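You operate a simulated robot arm through the tools that you are given. There is no shell and no other tool.

The job below is to be done with a simulated robot arm. You get a single attempt, and the scene is never put back.

Task
Reload the tape dispenser with the blue roll from the rack.
Fine: the empty core goes in the green tub; shut the clear hood and feed out one strip. Where these are worked on the way, their far stop is far enough and under half their travel is too little: clear hood.
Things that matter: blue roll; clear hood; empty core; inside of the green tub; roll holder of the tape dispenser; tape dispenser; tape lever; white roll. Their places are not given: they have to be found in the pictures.

Only the result counts: the job must be done as asked and must still hold three seconds after the hand-in. Knocking over, shifting, dropping, spilling or breaking anything else fails it.

Robot
A 7-joint arm with a two-finger parallel gripper, fixed in place. Base frame: the origin is at the foot of the arm, x ahead of it, y to its left, z up; the work surface is at about z = 870. Units: mm, degrees, N and s.
With the tool pointing down near the work surface it reaches from about 100 to 640 mm from the base axis. Its first joint turns from -66.0 to 66.0 degrees. Payload 1.57 kg.
The TCP is the grasp point between the finger pads, 30 mm short of the fingertips. In the tool frame z runs along the fingers and y along their closing line. The gripper opens to 80 mm. The fingers are 17 mm wide and 12 mm thick; the gripper's body (40 by 82 mm) begins 80 mm behind the TCP.
Orientation is that of the tool frame in the base frame, as a unit quaternion [x, y, z, w]. With the fingers straight down and closing along the base's y, the tool's x points along the base's -x, its y along +y and its z along -z.

Tools
- The arm moves only by the tool send_rows. Its arguments are lists of equal length, an entry for each row: "gripper": the opening, from 0 (shut) to 1 (fully open); "offset": the shift along the tool's x, y, z in units of 40 mm (1.0 is 40 mm), a list of three; "rotation": the turn, a rotation vector about the tool's x, y, z in units of 6 degrees (1.0 is 6 degrees), a list of three. In form: {"gripper": [gripper, ...], "offset": [[x, y, z], ...], "rotation": [[rx, ry, rz], ...]}. A call has 1 to 20 rows; each row shifts and turns the commanded pose from where the row before left it, along the tool's axes as they then stand. A call with a number of a shift or a turn outside -1 to 1 is refused whole. A row lasts 0.2 s, in which the tool goes at most 50 mm and 8.6 degrees; a call with a longer step from one row to the next is refused whole, and so is a gripper value outside its range. A pose out of reach is approached as far as the arm can. The call stops where the force on the tool passes 60 N (or 10 N more than at its start, if that is more) or the arm is blocked; 0.2 s more then pass. The fingers move at their own pace (about 72 mm/s each) and stop on an object; they squeeze with about 28 N. The grip force told is the motor's: it shows also when the fingers shut on nothing. Time passes only in rows, and 0.2 s behind the last, so rows that do not move let the fingers close. It gives the time, the measured TCP pose, the force on the tool (base axes), the opening and the grip force at its end, in the units of the frame above (readings bear some noise), with the torque about the TCP (base axes, N m) and any sound that the robot's microphone picked up.
- Cameras (640 x 400 px; columns grow to the right, rows downward): "scene" is fixed at [65.7, 434.7, 1428]; the picture's right is [-0.66, -0.75, 0.00], its down [-0.45, 0.39, -0.80] and it looks along [0.60, -0.53, -0.59] (base axes); focal length 291 px, centre (320, 200). "wrist" rides on the gripper at [72, -7, -122] in the tool frame; the picture's right is [0.09, 1.00, 0.00], its down [-0.84, 0.08, -0.54] and it looks along [-0.54, 0.05, 0.84] (tool axes); focal length 238 px, centre (320, 200).
- snapshot(camera): a new picture of that camera. No time passes.
- pixel_to_xyz(camera, pixels): there is no depth. For up to 12 entries [column, row, z] of the newest picture of that camera ("zoom" is the newest enlarged one), the place [x, y] in the base frame at which the ray of that pixel passes the height z, good to about 2 mm, but the place of the scene camera against the robot may be out by one fixed shift of up to 18 mm in any direction. No time passes.
- inspect(camera, box): a new picture of the part [left, top, right, bottom] of that camera's present view, enlarged. No time passes.
- finish_job(): hands the job in; it is judged then, once.

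Unless the task says otherwise, let go and move clear before handing in.

The tools are called after "Call:" as name(argument=value, ...) on one line, values as JSON. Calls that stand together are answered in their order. send_rows: Moves the arm, as the interface text tells. Its arguments: {"type":"object","properties":{"gripper":{"type":"array","items":{"type":"number"}},"offset":{"type":"array","items":{"type":"array","items":{"type":"number"}}},"rotation":{"type":"array","items":{"type":"array","items":{"type":"number"}}}},"required":["gripper","offset","rotation"]} The other tools are called the same way: snapshot (camera) takes a picture; pixel_to_xyz (camera, pixels) gives the place at which the rays of pixels pass given heights; inspect (camera, box) takes an enlarged picture of a part of a camera's view; finish_job () hands the job in.

At the start:

```text
clock: 0.0
tcp_pos: [310.7, 202.2, 1250.6]
ee_rot: [0.0, 1.0, 0.001, 0.001]
force: [0.8, -0.3, 0.1]
wrist_torque: [-0.03, -0.01, 0.02]
finger_gap: 80.2
grasp_force: 0.1
```

scene: 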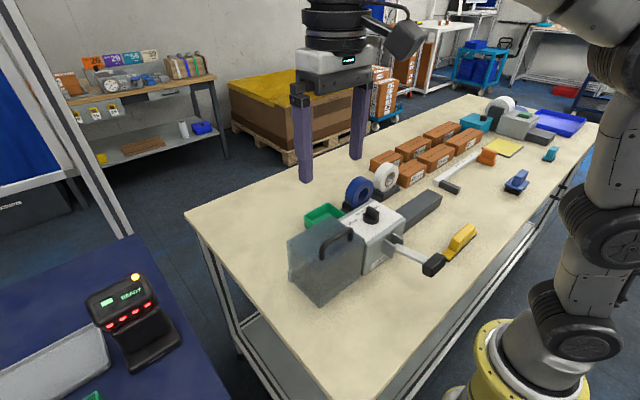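
wrist: 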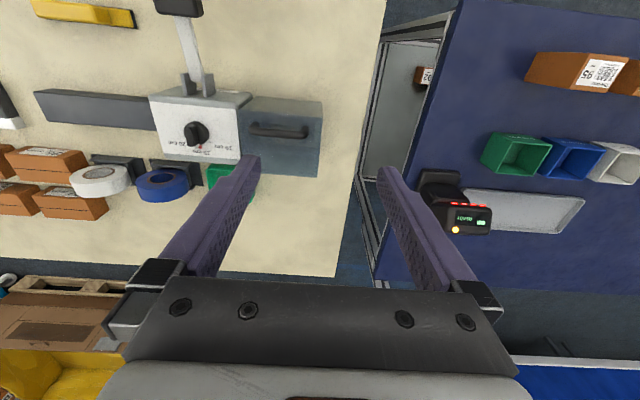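

The scene picture shows the dispenser around (370,235) with a clear hood at (325,260), a blue roll at (358,192), a white roll at (385,178) and a green tub at (322,215). I'll look closer before moving.

Call:
inspect(camera="scene", box=[270, 150, 490, 310])

Call:
inspect(camera="wrist", box=[0, 0, 360, 225])

```text
2.50 times, centred on (380, 230) of scene
```

zoom: 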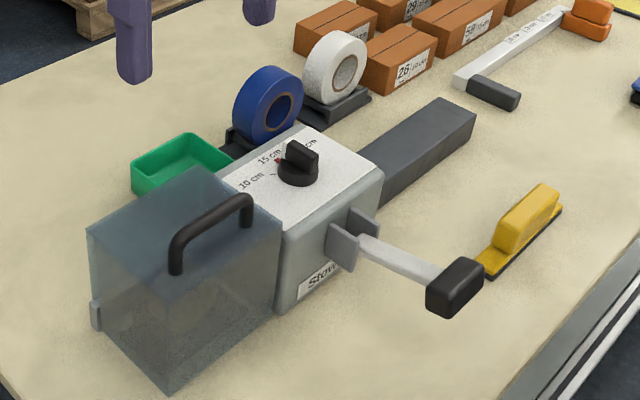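

```text
1.78 times, centred on (180, 112) of wrist
```

zoom: 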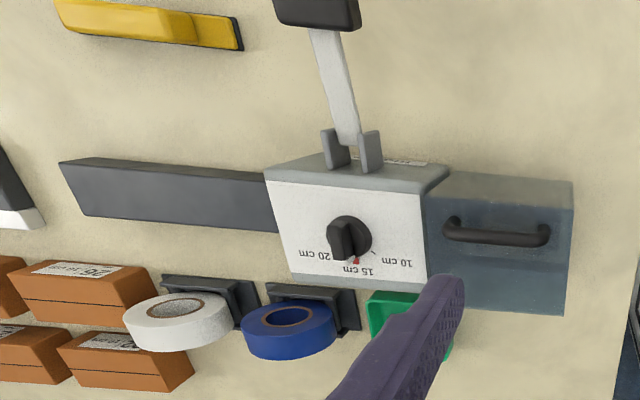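

The dispenser's hood (zoom, 425-573 × 180-315) carries a handle bar, and the lever points toward the robot base. I'll get approximate locations of these features at several heights.

Call:
pixel_to_xyz(camera="wrist", pixels=[[254, 132, 970], [306, 134, 970], [280, 133, 1000], [195, 133, 970], [162, 184, 900], [100, 181, 900], [179, 8, 950], [238, 92, 960], [322, 102, 960], [318, 176, 870], [152, 100, 960], [36, 92, 900]])

Call:
pixel_to_xyz(camera="scene", pixels=[[329, 246, 970], [356, 226, 970], [373, 213, 970], [358, 192, 900], [385, 178, 900], [432, 263, 950], [322, 213, 890], [290, 238, 960], [303, 277, 870], [326, 305, 870], [329, 246, 1000], [356, 226, 1000]])

```text
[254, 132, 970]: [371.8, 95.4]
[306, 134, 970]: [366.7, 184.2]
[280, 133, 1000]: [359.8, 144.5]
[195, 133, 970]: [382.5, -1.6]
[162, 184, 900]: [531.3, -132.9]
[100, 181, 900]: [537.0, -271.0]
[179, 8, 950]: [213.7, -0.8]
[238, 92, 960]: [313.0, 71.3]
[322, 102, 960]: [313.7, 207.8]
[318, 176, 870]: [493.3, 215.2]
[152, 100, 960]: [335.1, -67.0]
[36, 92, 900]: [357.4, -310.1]
```

```text
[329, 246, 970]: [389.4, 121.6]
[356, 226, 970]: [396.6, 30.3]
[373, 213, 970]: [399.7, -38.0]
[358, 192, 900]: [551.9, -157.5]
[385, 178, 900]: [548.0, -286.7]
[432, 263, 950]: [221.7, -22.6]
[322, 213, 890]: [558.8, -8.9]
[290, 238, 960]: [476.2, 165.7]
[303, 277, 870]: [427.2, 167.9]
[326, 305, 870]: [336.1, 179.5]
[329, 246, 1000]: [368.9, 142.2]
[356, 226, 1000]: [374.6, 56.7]
```

The heights are uncertain, so I'll shift the arm sideways for a second wrist viewpoint to triangulate.

Call:
send_rows(gripper=[1, 1, 1, 1, 1], offset=[[0.4, -0.8, 0], [0.4, -0.8, 0], [0.4, -0.8, 0], [0, 0, 0], [0, 0, 0]], rotation=[[0, 0, 0], [0, 0, 0], [0, 0, 0], [0, 0, 0], [0, 0, 0]])

Call:
snapshot(camera="wrist")

Call:
inspect(camera="wrist", box=[160, 40, 480, 240])

```text
clock: 1.2
tcp_pos: [262.1, 109.1, 1247.5]
ee_rot: [0.0, 1.0, 0.0, 0.001]
force: [-0.3, 0.6, -0.5]
wrist_torque: [-0.01, -0.02, 0.02]
finger_gap: 80.2
grasp_force: 0.1
```

```text
taken
```

wrist: 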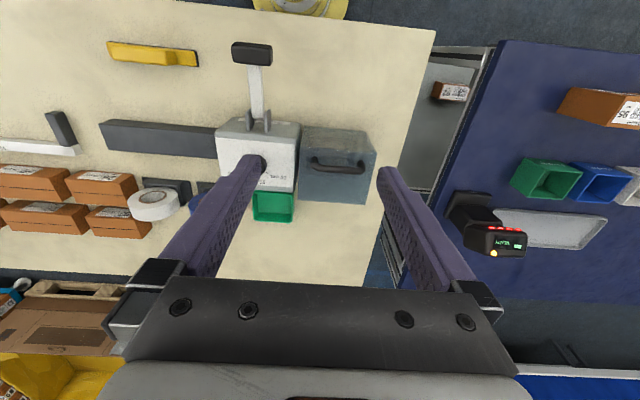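

```text
2.00 times, centred on (320, 140) of wrist
```

zoom: 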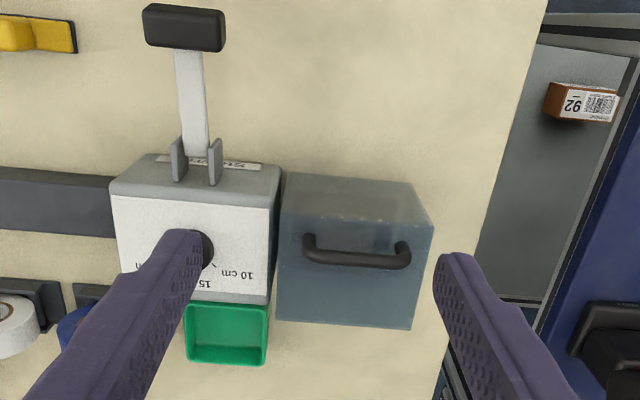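

The second view shows handle ends at zoom (308,245) and (403,255); I'll compute their positions at several heights to match with the first view.

Call:
pixel_to_xyz(camera="wrist", pixels=[[314, 162, 970], [361, 167, 970], [314, 162, 1000], [361, 167, 1000], [314, 162, 1030], [361, 167, 1030], [303, 128, 960], [366, 132, 960], [376, 152, 960], [365, 203, 960], [300, 200, 960], [217, 138, 960]])

Call:
inspect(camera="wrist", box=[280, 110, 400, 215])

Call:
inspect(camera="scene", box=[270, 170, 410, 310])

```text
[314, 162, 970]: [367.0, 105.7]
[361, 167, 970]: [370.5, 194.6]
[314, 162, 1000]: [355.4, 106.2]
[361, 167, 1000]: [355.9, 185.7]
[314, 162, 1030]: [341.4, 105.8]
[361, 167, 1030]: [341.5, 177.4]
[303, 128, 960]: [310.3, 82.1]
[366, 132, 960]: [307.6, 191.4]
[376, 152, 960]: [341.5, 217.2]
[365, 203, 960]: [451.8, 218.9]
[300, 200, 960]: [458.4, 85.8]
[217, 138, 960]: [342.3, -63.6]
```

```text
3.81 times, centred on (340, 162) of wrist
```

zoom: 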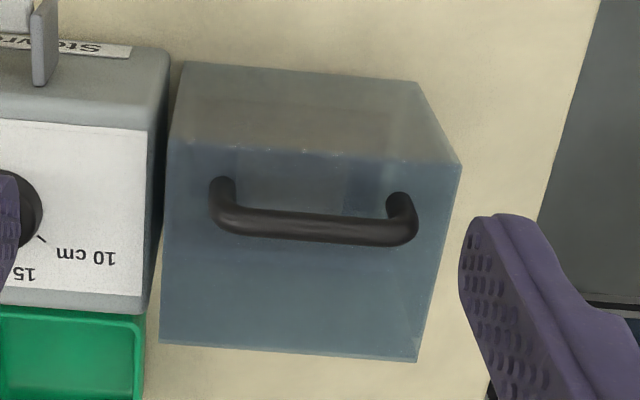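

```text
2.86 times, centred on (340, 240) of scene
```

zoom: 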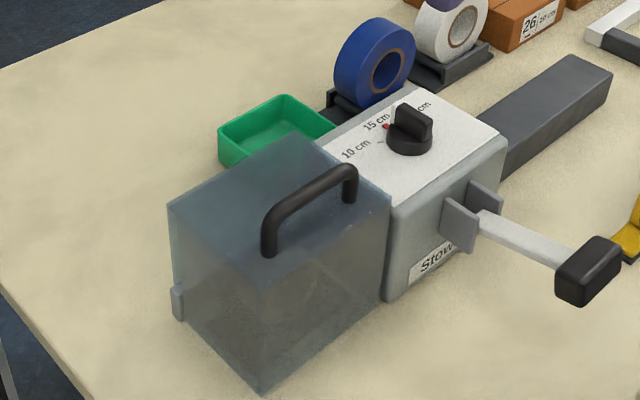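

Triangulating, the handle bar runs along y (about y 104–186) at x≈357, z≈1005, and a small tab shows on the hood's rear +y edge, which is likely the hinge. I'll yaw the hand 90° to view it from the +y side; the handle grip will need that yaw too.

Call:
send_rows(gripper=[1, 1, 1, 1, 1, 1, 1], offset=[[-0.575, 0.63, 0.3], [-0.575, 0.63, 0.3], [-0.575, 0.63, 0.3], [-0.575, 0.63, 0.3], [-0.575, 0.63, 0.3], [-0.575, 0.63, 0.3], [0, 0, 0]], rotation=[[0, 0, 0], [0, 0, 0], [0, 0, 0], [0, 0, 0], [0, 0, 0], [0, 0, 0], [0, 0, 0]])

Call:
send_rows(gripper=[1, 1, 1, 1, 1, 1, 1, 1, 1, 1, 1, 1, 1, 1, 1, 1], offset=[[0, 0, 0], [0, 0, 0], [0, 0, 0], [0, 0, 0], [0, 0, 0], [0, 0, 0], [0, 0, 0], [0, 0, 0], [0, 0, 0], [0, 0, 0], [0, 0, 0], [0, 0, 0], [0, 0, 0], [0, 0, 0], [0, 0, 0], [0, 0, 0]], rotation=[[0, 0, 1], [0, 0, 1], [0, 0, 1], [0, 0, 1], [0, 0, 1], [0, 0, 1], [0, 0, 1], [0, 0, 1], [0, 0, 1], [0, 0, 1], [0, 0, 1], [0, 0, 1], [0, 0, 1], [0, 0, 1], [0, 0, 1], [0, 0, 0]])

Call:
snapshot(camera="wrist")

Call:
snapshot(camera="scene")

```text
clock: 2.8
tcp_pos: [399.8, 259.3, 1178.2]
ee_rot: [0.0, 1.0, 0.0, 0.0]
force: [0.3, 0.3, -0.4]
wrist_torque: [0.02, -0.02, 0.01]
finger_gap: 80.0
grasp_force: 0.1
```

```text
clock: 6.2
tcp_pos: [399.3, 258.3, 1177.0]
ee_rot: [0.708, 0.707, 0.001, 0.0]
force: [-0.6, 0.0, -0.4]
wrist_torque: [0.03, 0.01, -0.04]
finger_gap: 79.8
grasp_force: 0.0
```

```text
taken
```

wrist: 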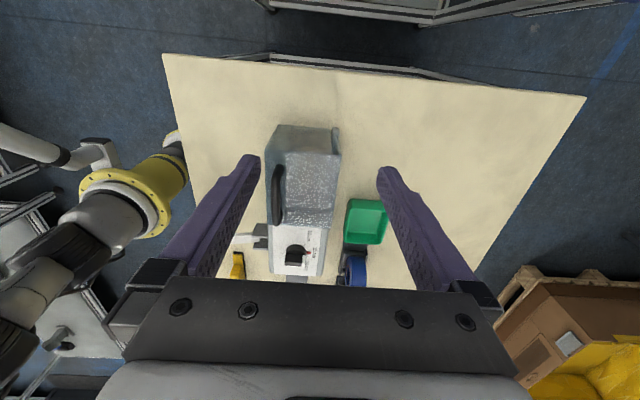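

```text
taken
```

scene: 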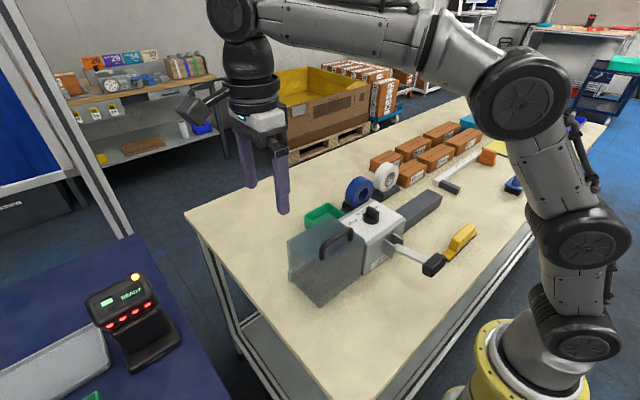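

Call:
inspect(camera="wrist", box=[240, 110, 400, 210])

Call:
inspect(camera="wrist", box=[220, 190, 400, 300])

Call:
inspect(camera="scene", box=[270, 170, 450, 310])

```text
4.00 times, centred on (320, 160) of wrist
```

zoom: 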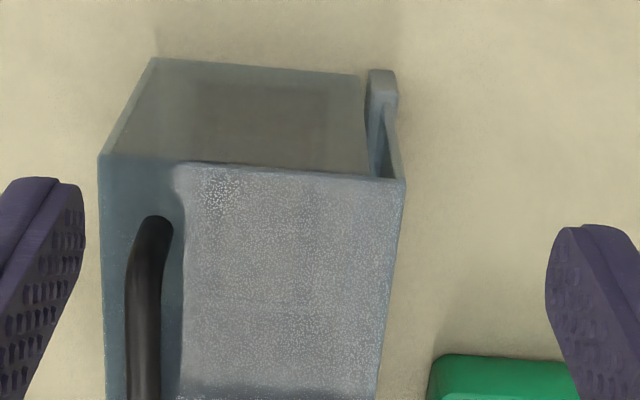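

```text
3.56 times, centred on (310, 245) of wrist
```

zoom: 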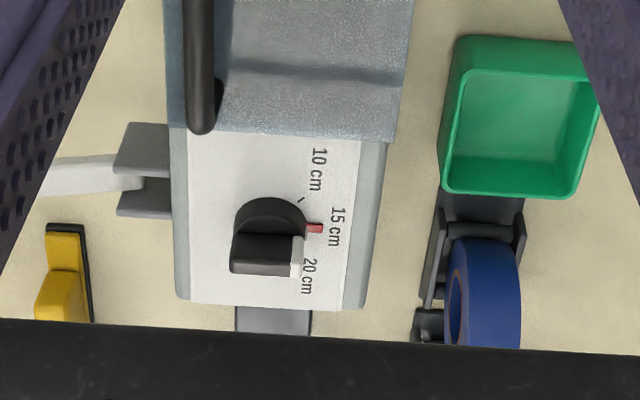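

```text
2.86 times, centred on (360, 240) of scene
```

zoom: 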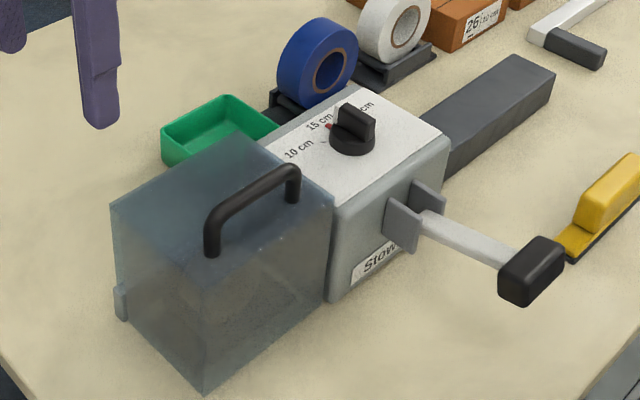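

The tab sits on the hood's rear (far-x) side, so the hood should swing up and back about a y-axis there. I'll pin down the key corners from both cameras.

Call:
pixel_to_xyz(camera="wrist", pixels=[[335.5, 128, 880], [335.5, 128, 900], [335.5, 128, 920], [341.2, 155.5, 960], [341.2, 155.5, 980], [264.5, 149, 960], [264.5, 149, 980], [277.5, 124.5, 870], [280, 165, 1000], [272, 220, 1000], [282, 243, 960], [328, 278, 960]])

Call:
pixel_to_xyz(camera="scene", pixels=[[290, 270, 880], [290, 270, 900], [290, 270, 920], [286.5, 241, 960], [286.5, 241, 980], [319, 308.3, 870], [322, 256, 1000], [350, 230, 1000], [320, 264, 960], [320, 264, 980], [365, 252, 960], [404, 217, 960]])

```text
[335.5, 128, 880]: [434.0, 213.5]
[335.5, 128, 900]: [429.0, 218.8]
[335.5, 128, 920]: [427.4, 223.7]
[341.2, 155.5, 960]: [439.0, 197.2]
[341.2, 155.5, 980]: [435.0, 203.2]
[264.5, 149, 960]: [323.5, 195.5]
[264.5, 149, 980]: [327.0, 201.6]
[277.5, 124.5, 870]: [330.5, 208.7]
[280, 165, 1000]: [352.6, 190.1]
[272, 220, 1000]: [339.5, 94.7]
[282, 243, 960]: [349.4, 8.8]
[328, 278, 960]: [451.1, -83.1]
```

```text
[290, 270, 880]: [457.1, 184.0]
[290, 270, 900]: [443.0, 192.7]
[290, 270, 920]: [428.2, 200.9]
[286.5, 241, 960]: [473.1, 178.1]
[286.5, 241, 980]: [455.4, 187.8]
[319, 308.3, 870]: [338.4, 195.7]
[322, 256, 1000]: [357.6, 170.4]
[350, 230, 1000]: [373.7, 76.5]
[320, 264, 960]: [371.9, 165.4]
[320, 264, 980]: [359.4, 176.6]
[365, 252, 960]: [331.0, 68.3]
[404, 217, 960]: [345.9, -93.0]
```

Consistent corners: hood spans about x 330–431, ends at y≈209, top at z≈1000 (scene camera offset ≈ +8,−13 mm). I'll move the hand above the handle for a close look.

Call:
send_rows(gripper=[1, 1, 1, 1, 1], offset=[[-0.7, -0.3, 0.4], [-0.7, -0.3, 0.4], [-0.7, -0.3, 0.4], [-0.7, -0.3, 0.4], [0, 0, 0]], rotation=[[0, 0, 0], [0, 0, 0], [0, 0, 0], [0, 0, 0], [0, 0, 0]])

Call:
snapshot(camera="wrist")

Call:
snapshot(camera="scene")

```text
clock: 7.4
tcp_pos: [351.2, 144.9, 1113.1]
ee_rot: [0.708, 0.706, 0.0, 0.0]
force: [0.4, -0.3, 0.0]
wrist_torque: [-0.02, 0.0, 0.05]
finger_gap: 80.3
grasp_force: 0.0
```

```text
taken
```

wrist: 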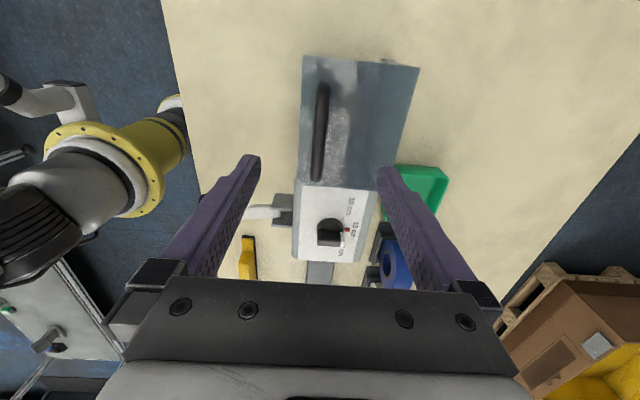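

```text
taken
```

scene: 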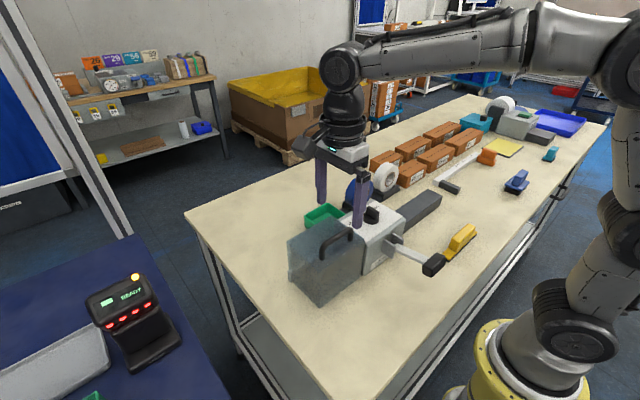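

The handle bar now shows at wrist pixels from (323,86) to (316,178). I'll look up its location at candidate heights and zoom in.

Call:
pixel_to_xyz(camera="wrist", pixels=[[323, 88, 1000], [316, 177, 1000], [323, 88, 1020], [316, 177, 1020], [323, 88, 1035], [316, 177, 1035], [303, 56, 990], [303, 56, 1000], [420, 68, 990], [420, 68, 1000], [297, 180, 1000], [372, 188, 1000]])

Call:
inspect(camera="wrist", box=[270, 45, 430, 145])

Call:
inspect(camera="wrist", box=[230, 160, 460, 300])

```text
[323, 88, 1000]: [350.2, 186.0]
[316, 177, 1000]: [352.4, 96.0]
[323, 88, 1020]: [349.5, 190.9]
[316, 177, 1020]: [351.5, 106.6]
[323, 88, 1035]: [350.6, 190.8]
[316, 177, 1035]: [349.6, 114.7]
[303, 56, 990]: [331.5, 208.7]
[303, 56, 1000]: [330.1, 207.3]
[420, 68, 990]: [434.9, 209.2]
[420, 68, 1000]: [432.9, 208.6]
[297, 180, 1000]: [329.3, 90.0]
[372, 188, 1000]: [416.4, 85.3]
```

```text
4.00 times, centred on (350, 95) of wrist
```

zoom: 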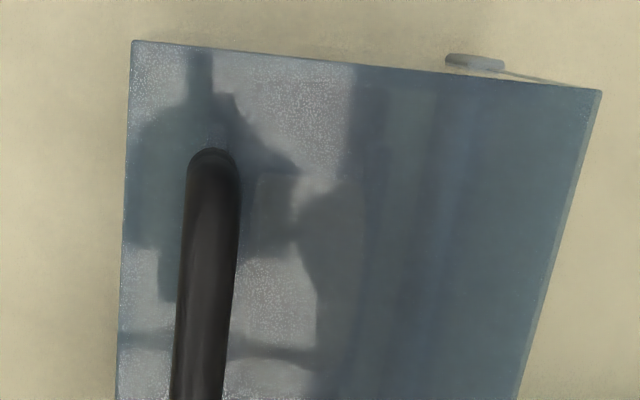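

```text
2.78 times, centred on (345, 230) of wrist
```

zoom: 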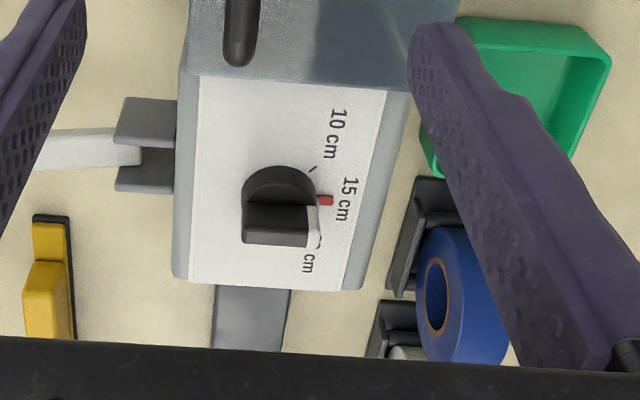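

Matching views give hood top z≈1000 and the handle bar at x≈350, z≈1020, centred near y≈149. I'll check the hinge tab at zoom (475,62) before planning the swing.

Call:
pixel_to_xyz(camera="wrist", pixels=[[388.7, 60.5, 880], [388.7, 60.5, 900], [388.7, 60.5, 920], [388.7, 60.5, 940], [383, 60, 900], [395, 62, 900]])

Call:
pixel_to_xyz(camera="scene", pixels=[[290, 270, 880], [290, 270, 900], [290, 281, 880], [290, 281, 900], [322, 242, 1020], [349.5, 229, 1020], [335, 235, 1020]])

Call:
inspect(camera="scene", box=[275, 225, 345, 310])

```text
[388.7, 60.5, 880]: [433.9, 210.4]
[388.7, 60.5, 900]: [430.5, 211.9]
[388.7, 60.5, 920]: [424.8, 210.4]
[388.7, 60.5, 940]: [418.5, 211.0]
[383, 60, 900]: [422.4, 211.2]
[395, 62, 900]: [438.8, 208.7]
```

```text
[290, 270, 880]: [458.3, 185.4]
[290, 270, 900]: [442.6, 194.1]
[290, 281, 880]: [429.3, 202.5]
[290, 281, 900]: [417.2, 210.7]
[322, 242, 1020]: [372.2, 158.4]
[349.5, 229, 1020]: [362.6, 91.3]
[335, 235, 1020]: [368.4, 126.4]
```

```text
4.71 times, centred on (310, 268) of scene
```

zoom: 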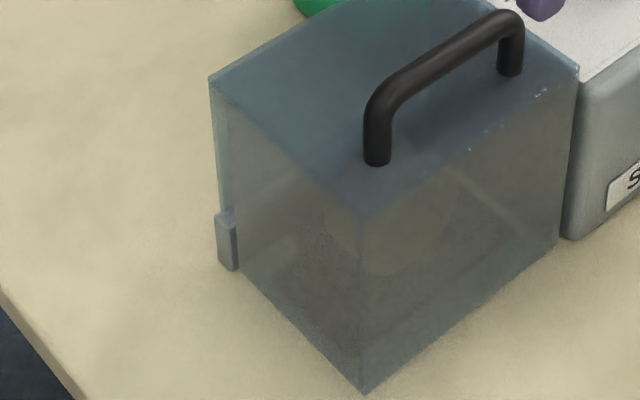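

The hinge axis seems to lie along y at about x≈434, z≈890, so the handle swings up and back on a ~155 mm radius. I'll lower toward the bar and check alignment before gripping.

Call:
send_rows(gripper=[1, 1, 1, 1], offset=[[0.05, -0.015, 0.6], [0.05, -0.015, 0.6], [0, 0, 0], [0, 0, 0]], rotation=[[0, 0, 0], [0, 0, 0], [0, 0, 0], [0, 0, 0]])

Call:
snapshot(camera="wrist")

Call:
inspect(camera="scene", box=[270, 150, 430, 300])

```text
clock: 8.4
tcp_pos: [352.1, 150.0, 1065.9]
ee_rot: [0.707, 0.708, 0.0, 0.0]
force: [0.1, 1.1, 0.2]
wrist_torque: [-0.02, -0.02, 0.01]
finger_gap: 80.0
grasp_force: 0.1
```

```text
taken
```

wrist: 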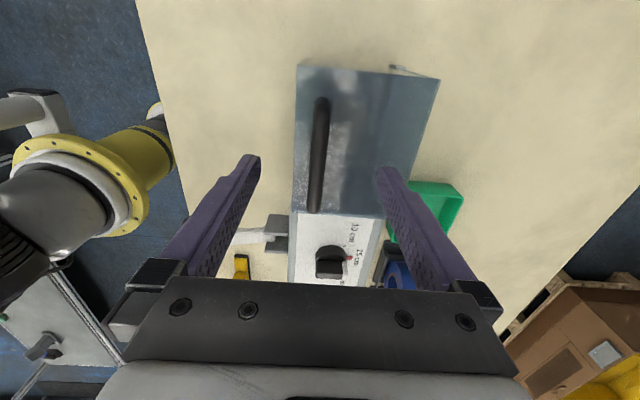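

```text
2.67 times, centred on (350, 225) of scene
```

zoom: 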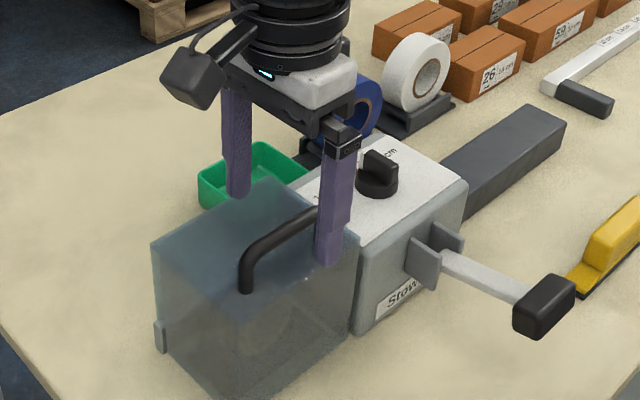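

The scene view shows the fingers straddling the handle's middle. I'll check the bar's ends in this closer wrist view.

Call:
pixel_to_xyz(camera="wrist", pixels=[[322, 99, 1010], [314, 211, 1010], [322, 99, 1020], [314, 211, 1020], [322, 99, 1030], [314, 211, 1030], [297, 65, 1000], [440, 79, 1000], [290, 211, 1000], [384, 218, 1000], [318, 150, 1020], [318, 150, 1030]])

Call:
inspect(camera="wrist", box=[240, 80, 400, 220])

```text
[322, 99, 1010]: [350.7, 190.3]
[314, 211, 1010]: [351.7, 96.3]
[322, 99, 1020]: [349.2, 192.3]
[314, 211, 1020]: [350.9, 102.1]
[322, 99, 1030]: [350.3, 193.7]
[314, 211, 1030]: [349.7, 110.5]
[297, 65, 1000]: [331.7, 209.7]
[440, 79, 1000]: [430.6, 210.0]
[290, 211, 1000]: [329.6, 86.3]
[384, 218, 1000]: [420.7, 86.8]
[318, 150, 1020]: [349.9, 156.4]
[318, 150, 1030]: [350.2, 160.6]
```

```text
2.86 times, centred on (320, 150) of wrist
```

zoom: 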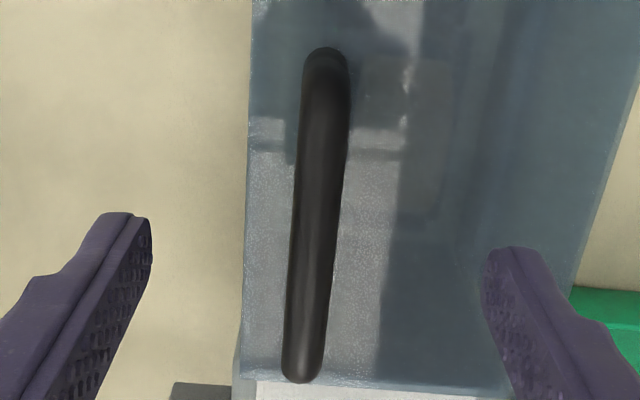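

The bar is about 12 mm thick with its top near z≈1025 at x≈350. I'll lower 25 mm and close on it.

Call:
send_rows(gripper=[1, 1, 0, 0, 0, 0, 0], offset=[[0, -0.025, 0.31], [0, -0.025, 0.31], [0, 0, 0], [0, 0, 0], [0, 0, 0], [0, 0, 0], [0, 0, 0]], rotation=[[0, 0, 0], [0, 0, 0], [0, 0, 0], [0, 0, 0], [0, 0, 0], [0, 0, 0], [0, 0, 0]])

Call:
inspect(camera="wrist", box=[240, 80, 400, 220])

Call:
inspect(camera="scene", box=[270, 150, 430, 300])

```text
clock: 10.0
tcp_pos: [349.9, 150.4, 1040.3]
ee_rot: [0.707, 0.707, -0.001, 0.0]
force: [0.2, 0.7, -2.3]
wrist_torque: [0.02, 0.06, 0.0]
finger_gap: 11.8
grasp_force: 29.1
```

```text
2.86 times, centred on (320, 150) of wrist
```

zoom: 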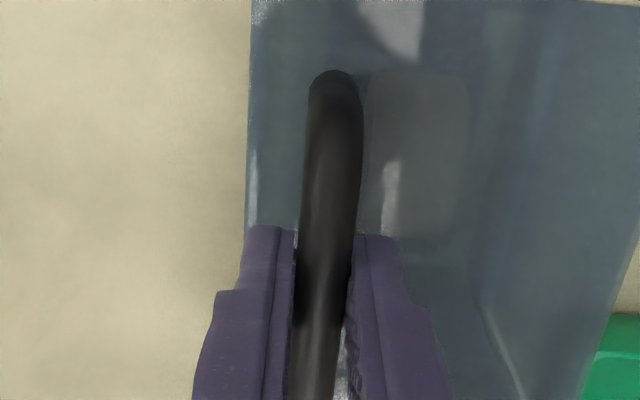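

```text
2.67 times, centred on (350, 225) of scene
```

zoom: 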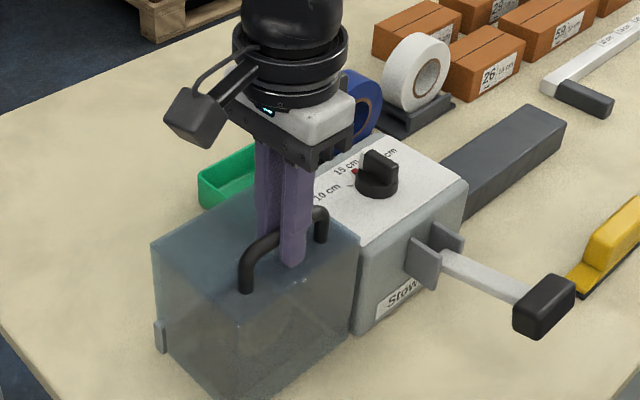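

The bar is gripped (gap 11.8 mm, 29 N). I'll start the swing with one 6° step about the estimated hinge and read the forces.

Call:
send_rows(gripper=[0, 0, 0], offset=[[0, 0.2, -0.1], [0, 0.2, -0.1], [0, 0, 0]], rotation=[[0.5, 0, 0], [0.5, 0, 0], [0, 0, 0]])

Call:
inspect(camera="scene", box=[270, 150, 430, 300])

```text
clock: 10.8
tcp_pos: [365.3, 148.8, 1050.1]
ee_rot: [0.706, 0.706, -0.036, -0.037]
force: [-8.7, 0.0, 14.4]
wrist_torque: [-0.68, 0.12, 0.08]
finger_gap: 11.3
grasp_force: 28.8
```

```text
2.67 times, centred on (350, 225) of scene
```

zoom: 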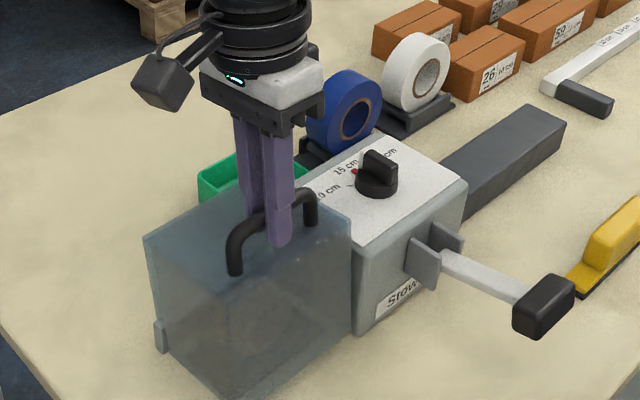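

The hood is opening (front edge raised in the picture), but force (-8.7, +14.4 N) says the true arc is steeper, with the hinge a bit higher than I assumed. I'll correct and continue 12°.

Call:
send_rows(gripper=[0, 0, 0, 0, 0], offset=[[0, 0.15, -0.16], [0, 0.17, -0.11], [0, 0.17, -0.11], [0, 0.17, -0.11], [0, 0, 0]], rotation=[[0.5, 0, 0], [0.5, 0, 0], [0.5, 0, 0], [0.5, 0, 0], [0, 0, 0]])

Call:
inspect(camera="scene", box=[270, 150, 430, 300])

```text
clock: 12.0
tcp_pos: [396.8, 149.2, 1060.3]
ee_rot: [0.699, 0.698, -0.112, -0.112]
force: [7.2, 8.8, -25.3]
wrist_torque: [-0.02, -0.16, 0.06]
finger_gap: 11.6
grasp_force: 29.2
```

```text
2.67 times, centred on (350, 225) of scene
```

zoom: 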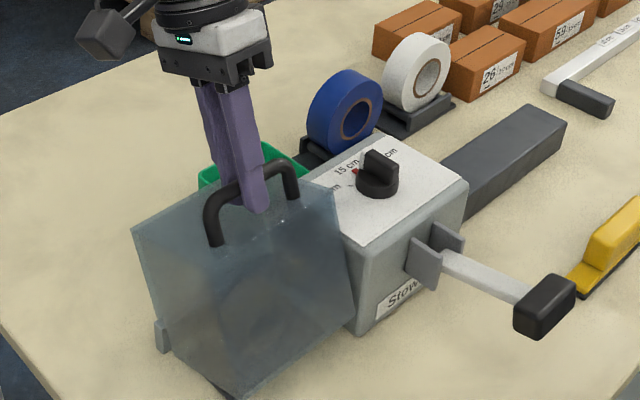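

Now force is −25 N in z, so I'm slightly outside the arc. A fit of the measured points puts the hinge near x 436, z 904; I'll correct by ~2.5 mm and swing on by 12°.

Call:
send_rows(gripper=[0, 0, 0, 0, 0], offset=[[0, 0.23, -0.064], [0, 0.181, -0.108], [0, 0.181, -0.108], [0, 0.181, -0.108], [0, 0, 0]], rotation=[[0.5, 0, 0], [0.5, 0, 0], [0.5, 0, 0], [0.5, 0, 0], [0, 0, 0]])

Call:
inspect(camera="scene", box=[270, 150, 430, 300])

```text
clock: 13.2
tcp_pos: [429.2, 150.4, 1065.7]
ee_rot: [0.683, 0.683, -0.183, -0.183]
force: [1.1, -3.6, -5.4]
wrist_torque: [-0.45, -0.09, 0.26]
finger_gap: 11.7
grasp_force: 29.0
```

```text
2.67 times, centred on (350, 225) of scene
```

zoom: 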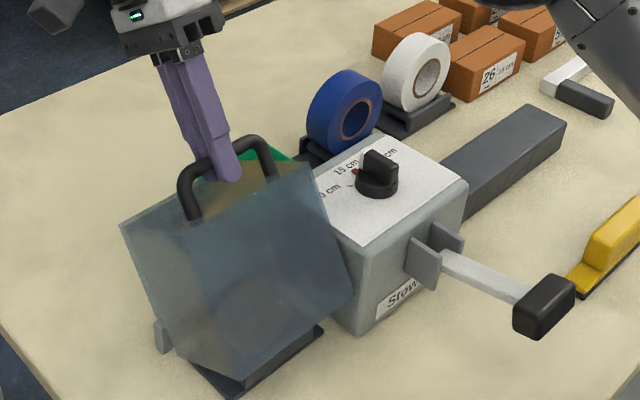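

Force is now small (−5 N) at 30° and the hood keeps rising, showing the base beneath it. I'll continue with the same increments to about 45°.

Call:
send_rows(gripper=[0, 0, 0, 0, 0, 0], offset=[[0, 0.183, -0.105], [0, 0.181, -0.107], [0, 0.181, -0.107], [0, 0.181, -0.107], [0, 0.181, -0.107], [0, 0, 0]], rotation=[[0.5, 0, 0], [0.5, 0, 0], [0.5, 0, 0], [0.5, 0, 0], [0.5, 0, 0], [0, 0, 0]])

Call:
snapshot(camera="scene")

Call:
inspect(camera="scene", box=[270, 150, 430, 300])

```text
clock: 14.4
tcp_pos: [425.0, 147.3, 1055.1]
ee_rot: [0.669, 0.674, -0.215, -0.227]
force: [-0.9, 0.9, 6.8]
wrist_torque: [0.02, -0.04, -0.35]
finger_gap: 11.6
grasp_force: 28.8
out of reach, approached as far as the arm can: row 2, 3, 4, 5
stopped in row 5: the force on the tool passed its limit at 76 N (the readings are from after the stop); the commanded pose is now the measured one
```

```text
taken
```

scene: 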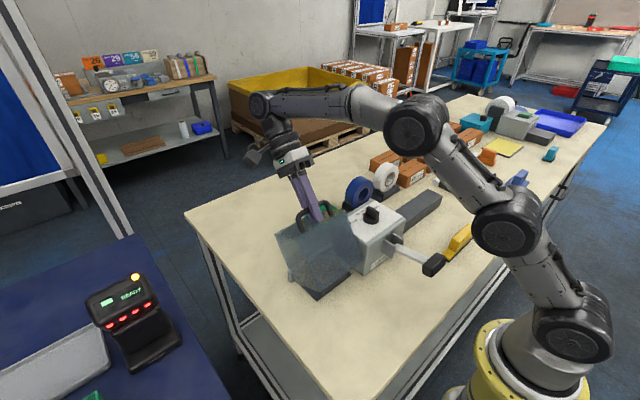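

```text
2.67 times, centred on (350, 225) of scene
```

zoom: 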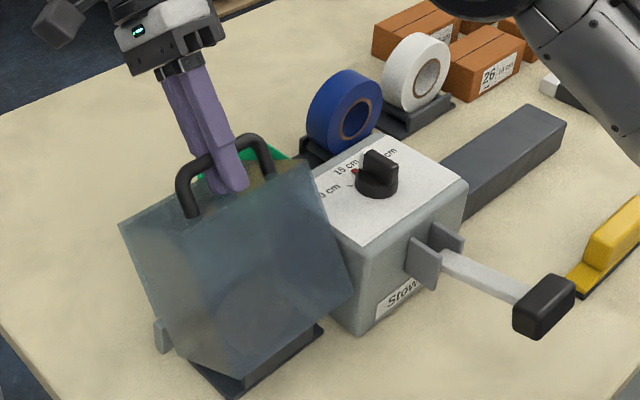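

The tilted pose ran out of reach at about 36° and slid down the bar a little, but the hood is still held around 30°. I'll keep lifting along the arc while easing the hand's tilt back, letting the bar pivot in the grip.

Call:
send_rows(gripper=[0, 0, 0, 0, 0], offset=[[0, 0.095, -0.171], [0, 0.103, -0.166], [0, 0.13, -0.112], [0, 0.135, -0.106], [0, 0, 0]], rotation=[[-0.45, 0, 0], [-0.45, 0, 0], [-0.42, 0, 0], [-0.42, 0, 0], [0, 0, 0]])

Call:
inspect(camera="scene", box=[270, 150, 430, 300])

```text
clock: 15.6
tcp_pos: [453.4, 146.8, 1061.5]
ee_rot: [0.687, 0.691, -0.154, -0.165]
force: [-2.4, -1.9, -25.2]
wrist_torque: [-0.14, -0.01, -0.22]
finger_gap: 11.9
grasp_force: 28.7
```

```text
2.67 times, centred on (350, 225) of scene
```

zoom: 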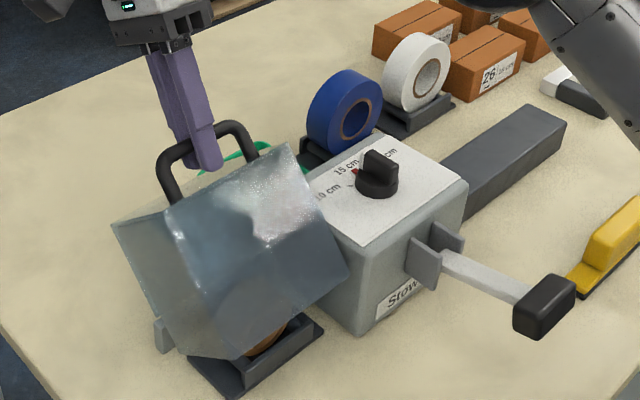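

The hood is at about 40° and the brown core is visible beneath it. I'll continue along the arc to about 55°, slightly reducing the radius as z force is −25 N.

Call:
send_rows(gripper=[0, 0, 0, 0, 0], offset=[[0, 0.21, -0.05], [0, 0.21, -0.047], [0, 0.222, -0.031], [0, 0.223, -0.023], [0, 0, 0]], rotation=[[-0.33, 0, 0], [-0.33, 0, 0], [-0.33, 0, 0], [-0.33, 0, 0], [0, 0, 0]])

Call:
inspect(camera="scene", box=[270, 150, 430, 300])

```text
clock: 16.8
tcp_pos: [487.2, 147.3, 1055.7]
ee_rot: [0.697, 0.7, -0.103, -0.116]
force: [-0.7, -0.1, 0.8]
wrist_torque: [-0.56, 0.06, -0.28]
finger_gap: 11.8
grasp_force: 28.5
```

```text
2.67 times, centred on (350, 225) of scene
```

zoom: 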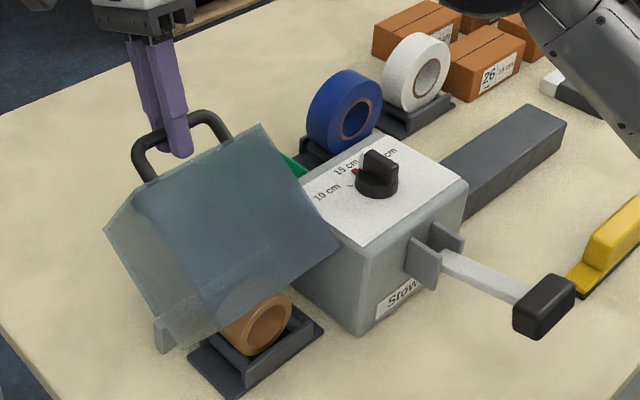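

Forces are near zero at about 55°, and the brown core now shows in a cradle at zoom (262,320). I'll carry on to about 70°.

Call:
send_rows(gripper=[0, 0, 0, 0, 0], offset=[[0, 0.222, -0.009], [0, 0.222, -0.005], [0, 0.212, 0.031], [0, 0.211, 0.039], [0, 0, 0]], rotation=[[-0.17, 0, 0], [-0.17, 0, 0], [-0.33, 0, 0], [-0.33, 0, 0], [0, 0, 0]])

Call:
inspect(camera="scene", box=[270, 150, 430, 300])

```text
clock: 18.0
tcp_pos: [519.0, 146.7, 1041.3]
ee_rot: [0.702, 0.704, -0.069, -0.081]
force: [-10.0, 1.2, -13.9]
wrist_torque: [-0.28, 0.06, -0.43]
finger_gap: 11.9
grasp_force: 28.8
```

```text
2.67 times, centred on (350, 225) of scene
```

zoom: 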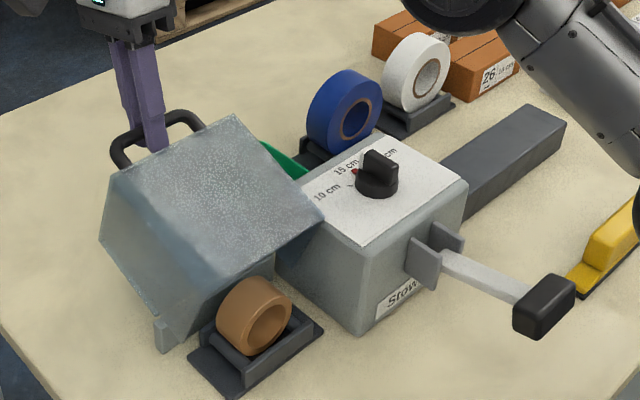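

At about 70° the core and cradle are clear. I'll continue to about 85°.

Call:
send_rows(gripper=[0, 0, 0, 0, 0], offset=[[0, 0.204, 0.126], [0, 0.204, 0.128], [0, 0.188, 0.134], [0, 0.187, 0.136], [0, 0, 0]], rotation=[[-0.17, 0, 0], [-0.17, 0, 0], [-0.17, 0, 0], [-0.17, 0, 0], [0, 0, 0]])

Call:
inspect(camera="scene", box=[270, 150, 430, 300])

```text
clock: 19.2
tcp_pos: [548.3, 148.4, 1018.0]
ee_rot: [0.705, 0.706, -0.041, -0.054]
force: [0.9, -2.8, 0.6]
wrist_torque: [-0.24, 0.07, -0.47]
finger_gap: 11.5
grasp_force: 28.8
```

```text
2.67 times, centred on (350, 225) of scene
```

zoom: 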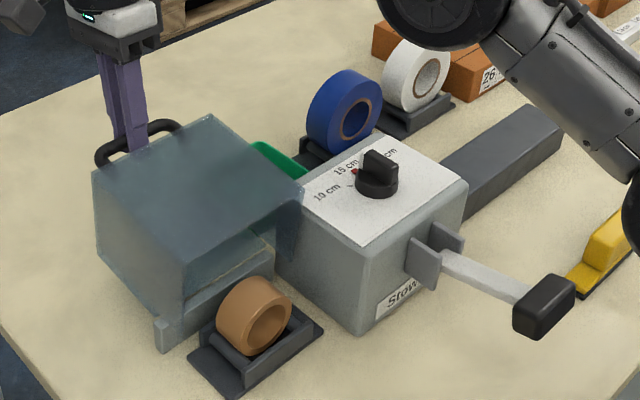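

The hood is near 85–90° with almost no force. I'll nudge further in small steps until the stop shows up in the force.

Call:
send_rows(gripper=[0, 0, 0, 0, 0], offset=[[0, 0.14, 0.157], [0, 0.14, 0.157], [0, 0.12, 0.18], [0, 0.11, 0.18], [0, 0, 0]], rotation=[[-0.15, 0, 0], [-0.15, 0, 0], [-0.1, 0, 0], [-0.1, 0, 0], [0, 0, 0]])

Call:
inspect(camera="scene", box=[270, 150, 430, 300])

```text
clock: 20.4
tcp_pos: [566.4, 147.4, 989.5]
ee_rot: [0.706, 0.707, -0.022, -0.035]
force: [17.4, -9.2, 9.1]
wrist_torque: [-0.38, -0.19, -0.41]
finger_gap: 11.7
grasp_force: 29.1
```

```text
2.67 times, centred on (350, 225) of scene
```

zoom: 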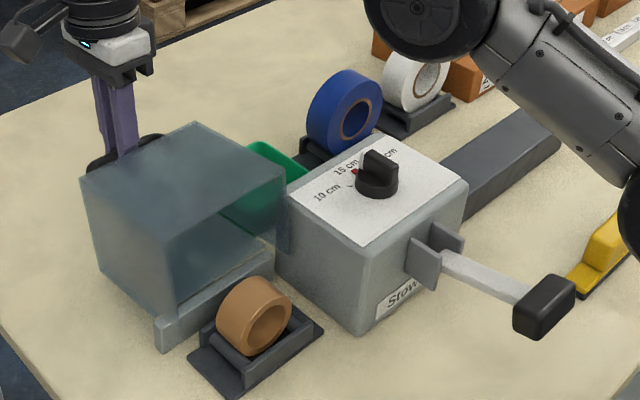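

The hood now lies back at about 98° with a little resistance (+17, +9 N). I'll press slightly further down to see if this is the stop.

Call:
send_rows(gripper=[0, 0, 0], offset=[[0, 0.1, 0.15], [0, 0.06, 0.15], [0, 0, 0]], rotation=[[0, 0, 0], [0, 0, 0], [0, 0, 0]])

Call:
inspect(camera="scene", box=[270, 150, 430, 300])

```text
clock: 21.2
tcp_pos: [571.0, 148.4, 974.6]
ee_rot: [0.706, 0.707, -0.023, -0.033]
force: [21.3, -13.6, 8.0]
wrist_torque: [-0.04, -0.27, -0.48]
finger_gap: 11.6
grasp_force: 28.7
```

```text
2.67 times, centred on (350, 225) of scene
```

zoom: 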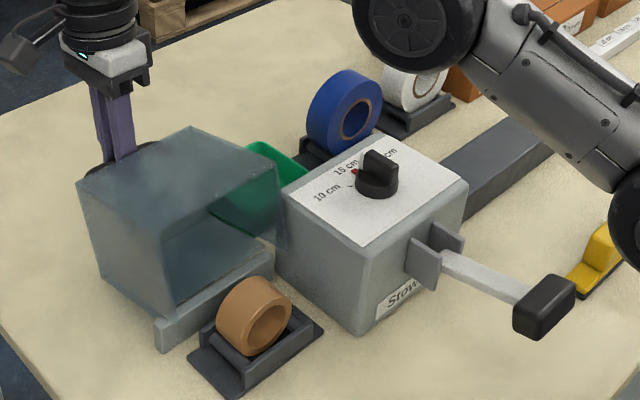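

It still moves (z 989→975) without a stop. I'll continue a bit more with a small outward correction.

Call:
send_rows(gripper=[0, 0, 0, 0], offset=[[0, 0.08, 0.13], [0, 0.07, 0.13], [0, 0.06, 0.13], [0, 0, 0]], rotation=[[0, 0, 0], [0, 0, 0], [0, 0, 0], [0, 0, 0]])

Call:
inspect(camera="scene", box=[270, 150, 430, 300])

```text
clock: 22.2
tcp_pos: [577.4, 146.4, 957.6]
ee_rot: [0.706, 0.707, -0.026, -0.035]
force: [13.4, -12.9, 2.8]
wrist_torque: [-0.52, -0.21, -0.43]
finger_gap: 11.7
grasp_force: 28.9
```

```text
2.67 times, centred on (350, 225) of scene
```

zoom: 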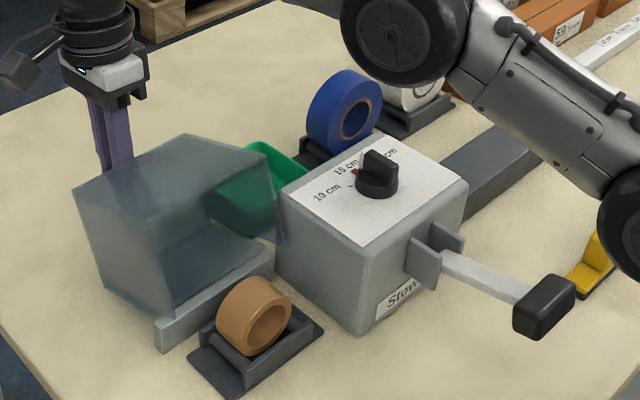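

The hood is now at about 112°, well past vertical. I'll open the fingers just a few millimetres and back out upward so the hood settles on its stop.

Call:
send_rows(gripper=[0.19, 0.19, 0.19, 0.19, 0.19, 0.19], offset=[[0, 0, 0], [0, 0, 0], [0, 0, -0.3], [0, 0, -0.5], [0, 0, -0.8], [0, 0, 0]], rotation=[[0, 0, 0], [0, 0, 0], [0, 0, 0], [0, 0, 0], [0, 0, 0], [0, 0, 0]])

Call:
inspect(camera="scene", box=[270, 150, 430, 300])

Call:
snapshot(camera="wrist")

```text
clock: 23.6
tcp_pos: [581.4, 150.2, 1020.7]
ee_rot: [0.706, 0.707, -0.025, -0.037]
force: [0.1, -0.1, -0.8]
wrist_torque: [0.03, -0.01, -0.01]
finger_gap: 15.5
grasp_force: 0.1
```

```text
2.67 times, centred on (350, 225) of scene
```

zoom: 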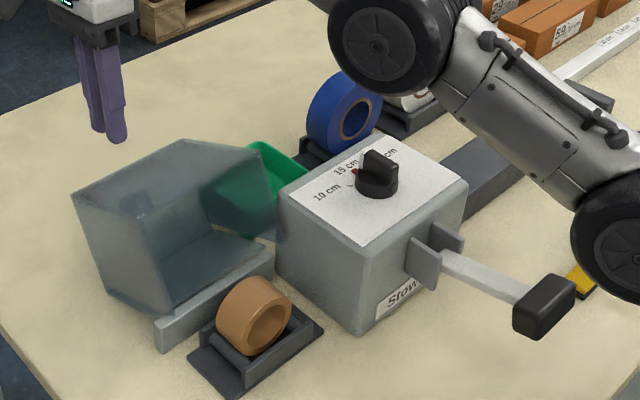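

```text
taken
```

wrist: 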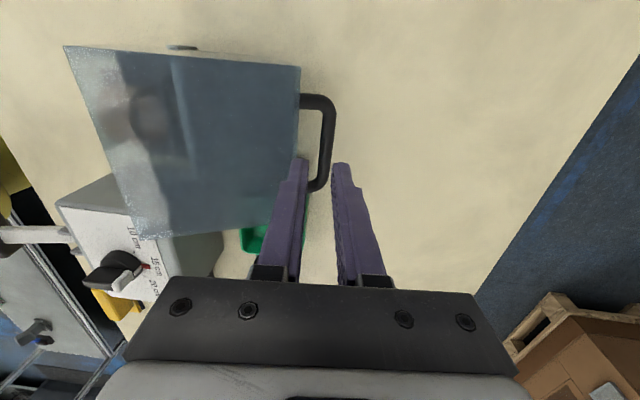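

The hood stays open on its own and the handle is free. I'll rise, square the hand up, and move over the core to inspect it closely.

Call:
send_rows(gripper=[0.19, 0.19, 0.6, 1, 1, 1, 1, 1], offset=[[0, 0, -1], [0, 0, -1], [0.05, -1, 0], [0.05, -1, 0], [0.05, -1, 0], [0.05, -1, 0], [0.05, -1, 0], [0, 0, 0]], rotation=[[-0.42, -0.08, 0], [-0.42, -0.08, 0.01], [0, 0, 0], [0, 0, 0], [0, 0, 0], [0, 0, 0], [0, 0, 0], [0, 0, 0]])

Call:
snapshot(camera="wrist")

Call:
snapshot(camera="scene")

```text
clock: 25.4
tcp_pos: [377.2, 155.3, 1093.8]
ee_rot: [0.707, 0.707, 0.0, 0.0]
force: [0.4, 0.2, 0.0]
wrist_torque: [-0.01, 0.02, 0.02]
finger_gap: 79.9
grasp_force: 0.1
out of reach, approached as far as the arm can: row 2
```

```text
taken
```

wrist: 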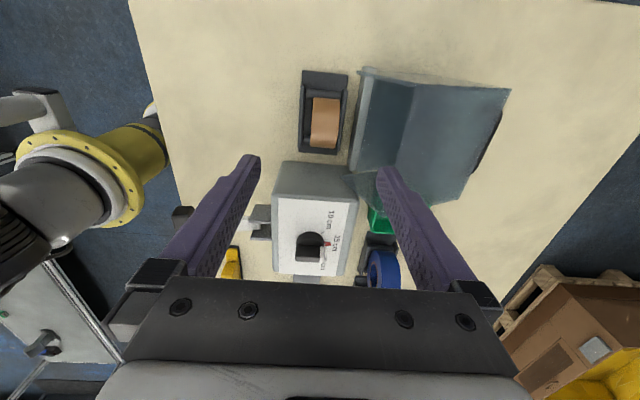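

```text
taken
```

scene: 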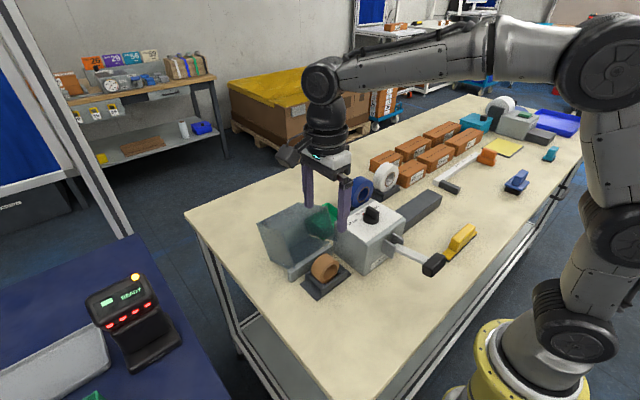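

The hood rests open and the core sits in its cradle at wrist pixel (323,122). I'll zoom in on it and on the tub and rack.

Call:
inspect(camera="wrist", box=[270, 50, 390, 170])

Call:
inspect(camera="scene", box=[285, 235, 365, 305])

Call:
inspect(camera="wrist", box=[250, 160, 430, 290])

```text
3.33 times, centred on (330, 110) of wrist
```

zoom: 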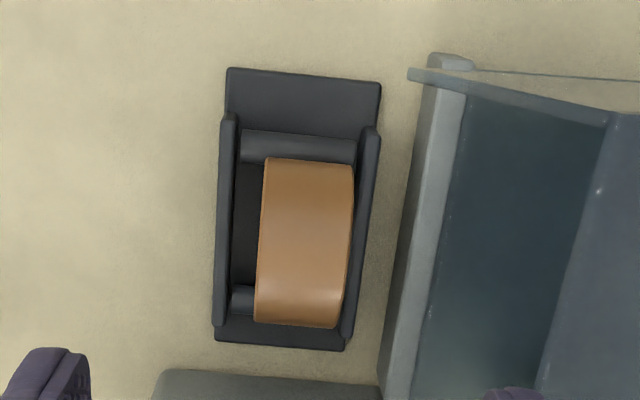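

```text
5.71 times, centred on (325, 270) of scene
```

zoom: 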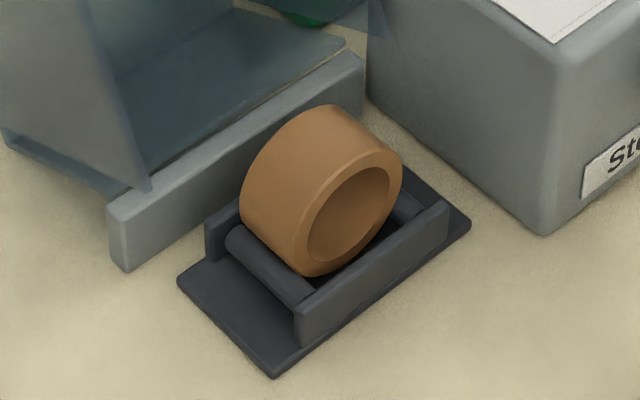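

```text
3.08 times, centred on (340, 225) of wrist
```

zoom: 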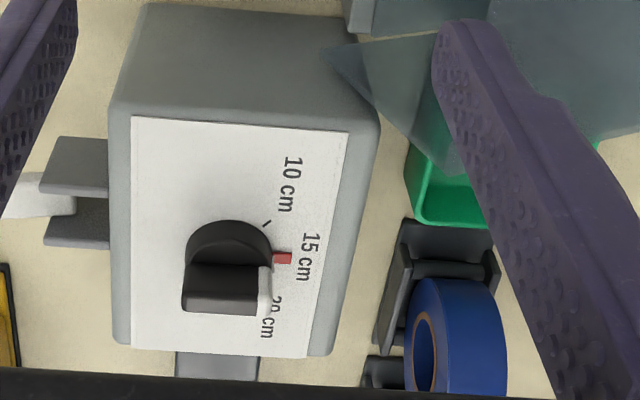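

The core stands on two rollers between low side plates, its axis along x, so I can grip its flat faces by closing along x. I'll measure it.

Call:
pixel_to_xyz(camera="wrist", pixels=[[302.4, 70.1, 874], [348.6, 74.6, 874], [337.5, 155, 874], [298.5, 152, 874], [312, 122, 920], [339.6, 122, 920], [312, 122, 930], [339.6, 122, 930], [300, 105, 890], [345, 105, 890], [325, 97, 905], [322, 148, 905]])

Call:
pixel_to_xyz(camera="scene", pixels=[[326, 255, 920], [326, 255, 930], [331, 259, 920], [323, 254, 920], [317, 272, 900], [337, 262, 900]])

```text
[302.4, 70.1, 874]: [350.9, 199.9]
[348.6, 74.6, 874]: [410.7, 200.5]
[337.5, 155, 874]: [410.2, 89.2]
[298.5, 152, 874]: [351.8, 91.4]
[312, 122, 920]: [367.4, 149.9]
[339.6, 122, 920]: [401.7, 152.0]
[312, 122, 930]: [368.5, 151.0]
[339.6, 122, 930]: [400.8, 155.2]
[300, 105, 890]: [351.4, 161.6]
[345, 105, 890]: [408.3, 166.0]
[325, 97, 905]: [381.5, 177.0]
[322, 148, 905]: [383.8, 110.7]
```

```text
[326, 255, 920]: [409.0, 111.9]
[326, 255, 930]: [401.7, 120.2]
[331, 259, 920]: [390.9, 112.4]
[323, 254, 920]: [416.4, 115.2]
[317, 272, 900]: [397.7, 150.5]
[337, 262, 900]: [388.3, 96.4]
```

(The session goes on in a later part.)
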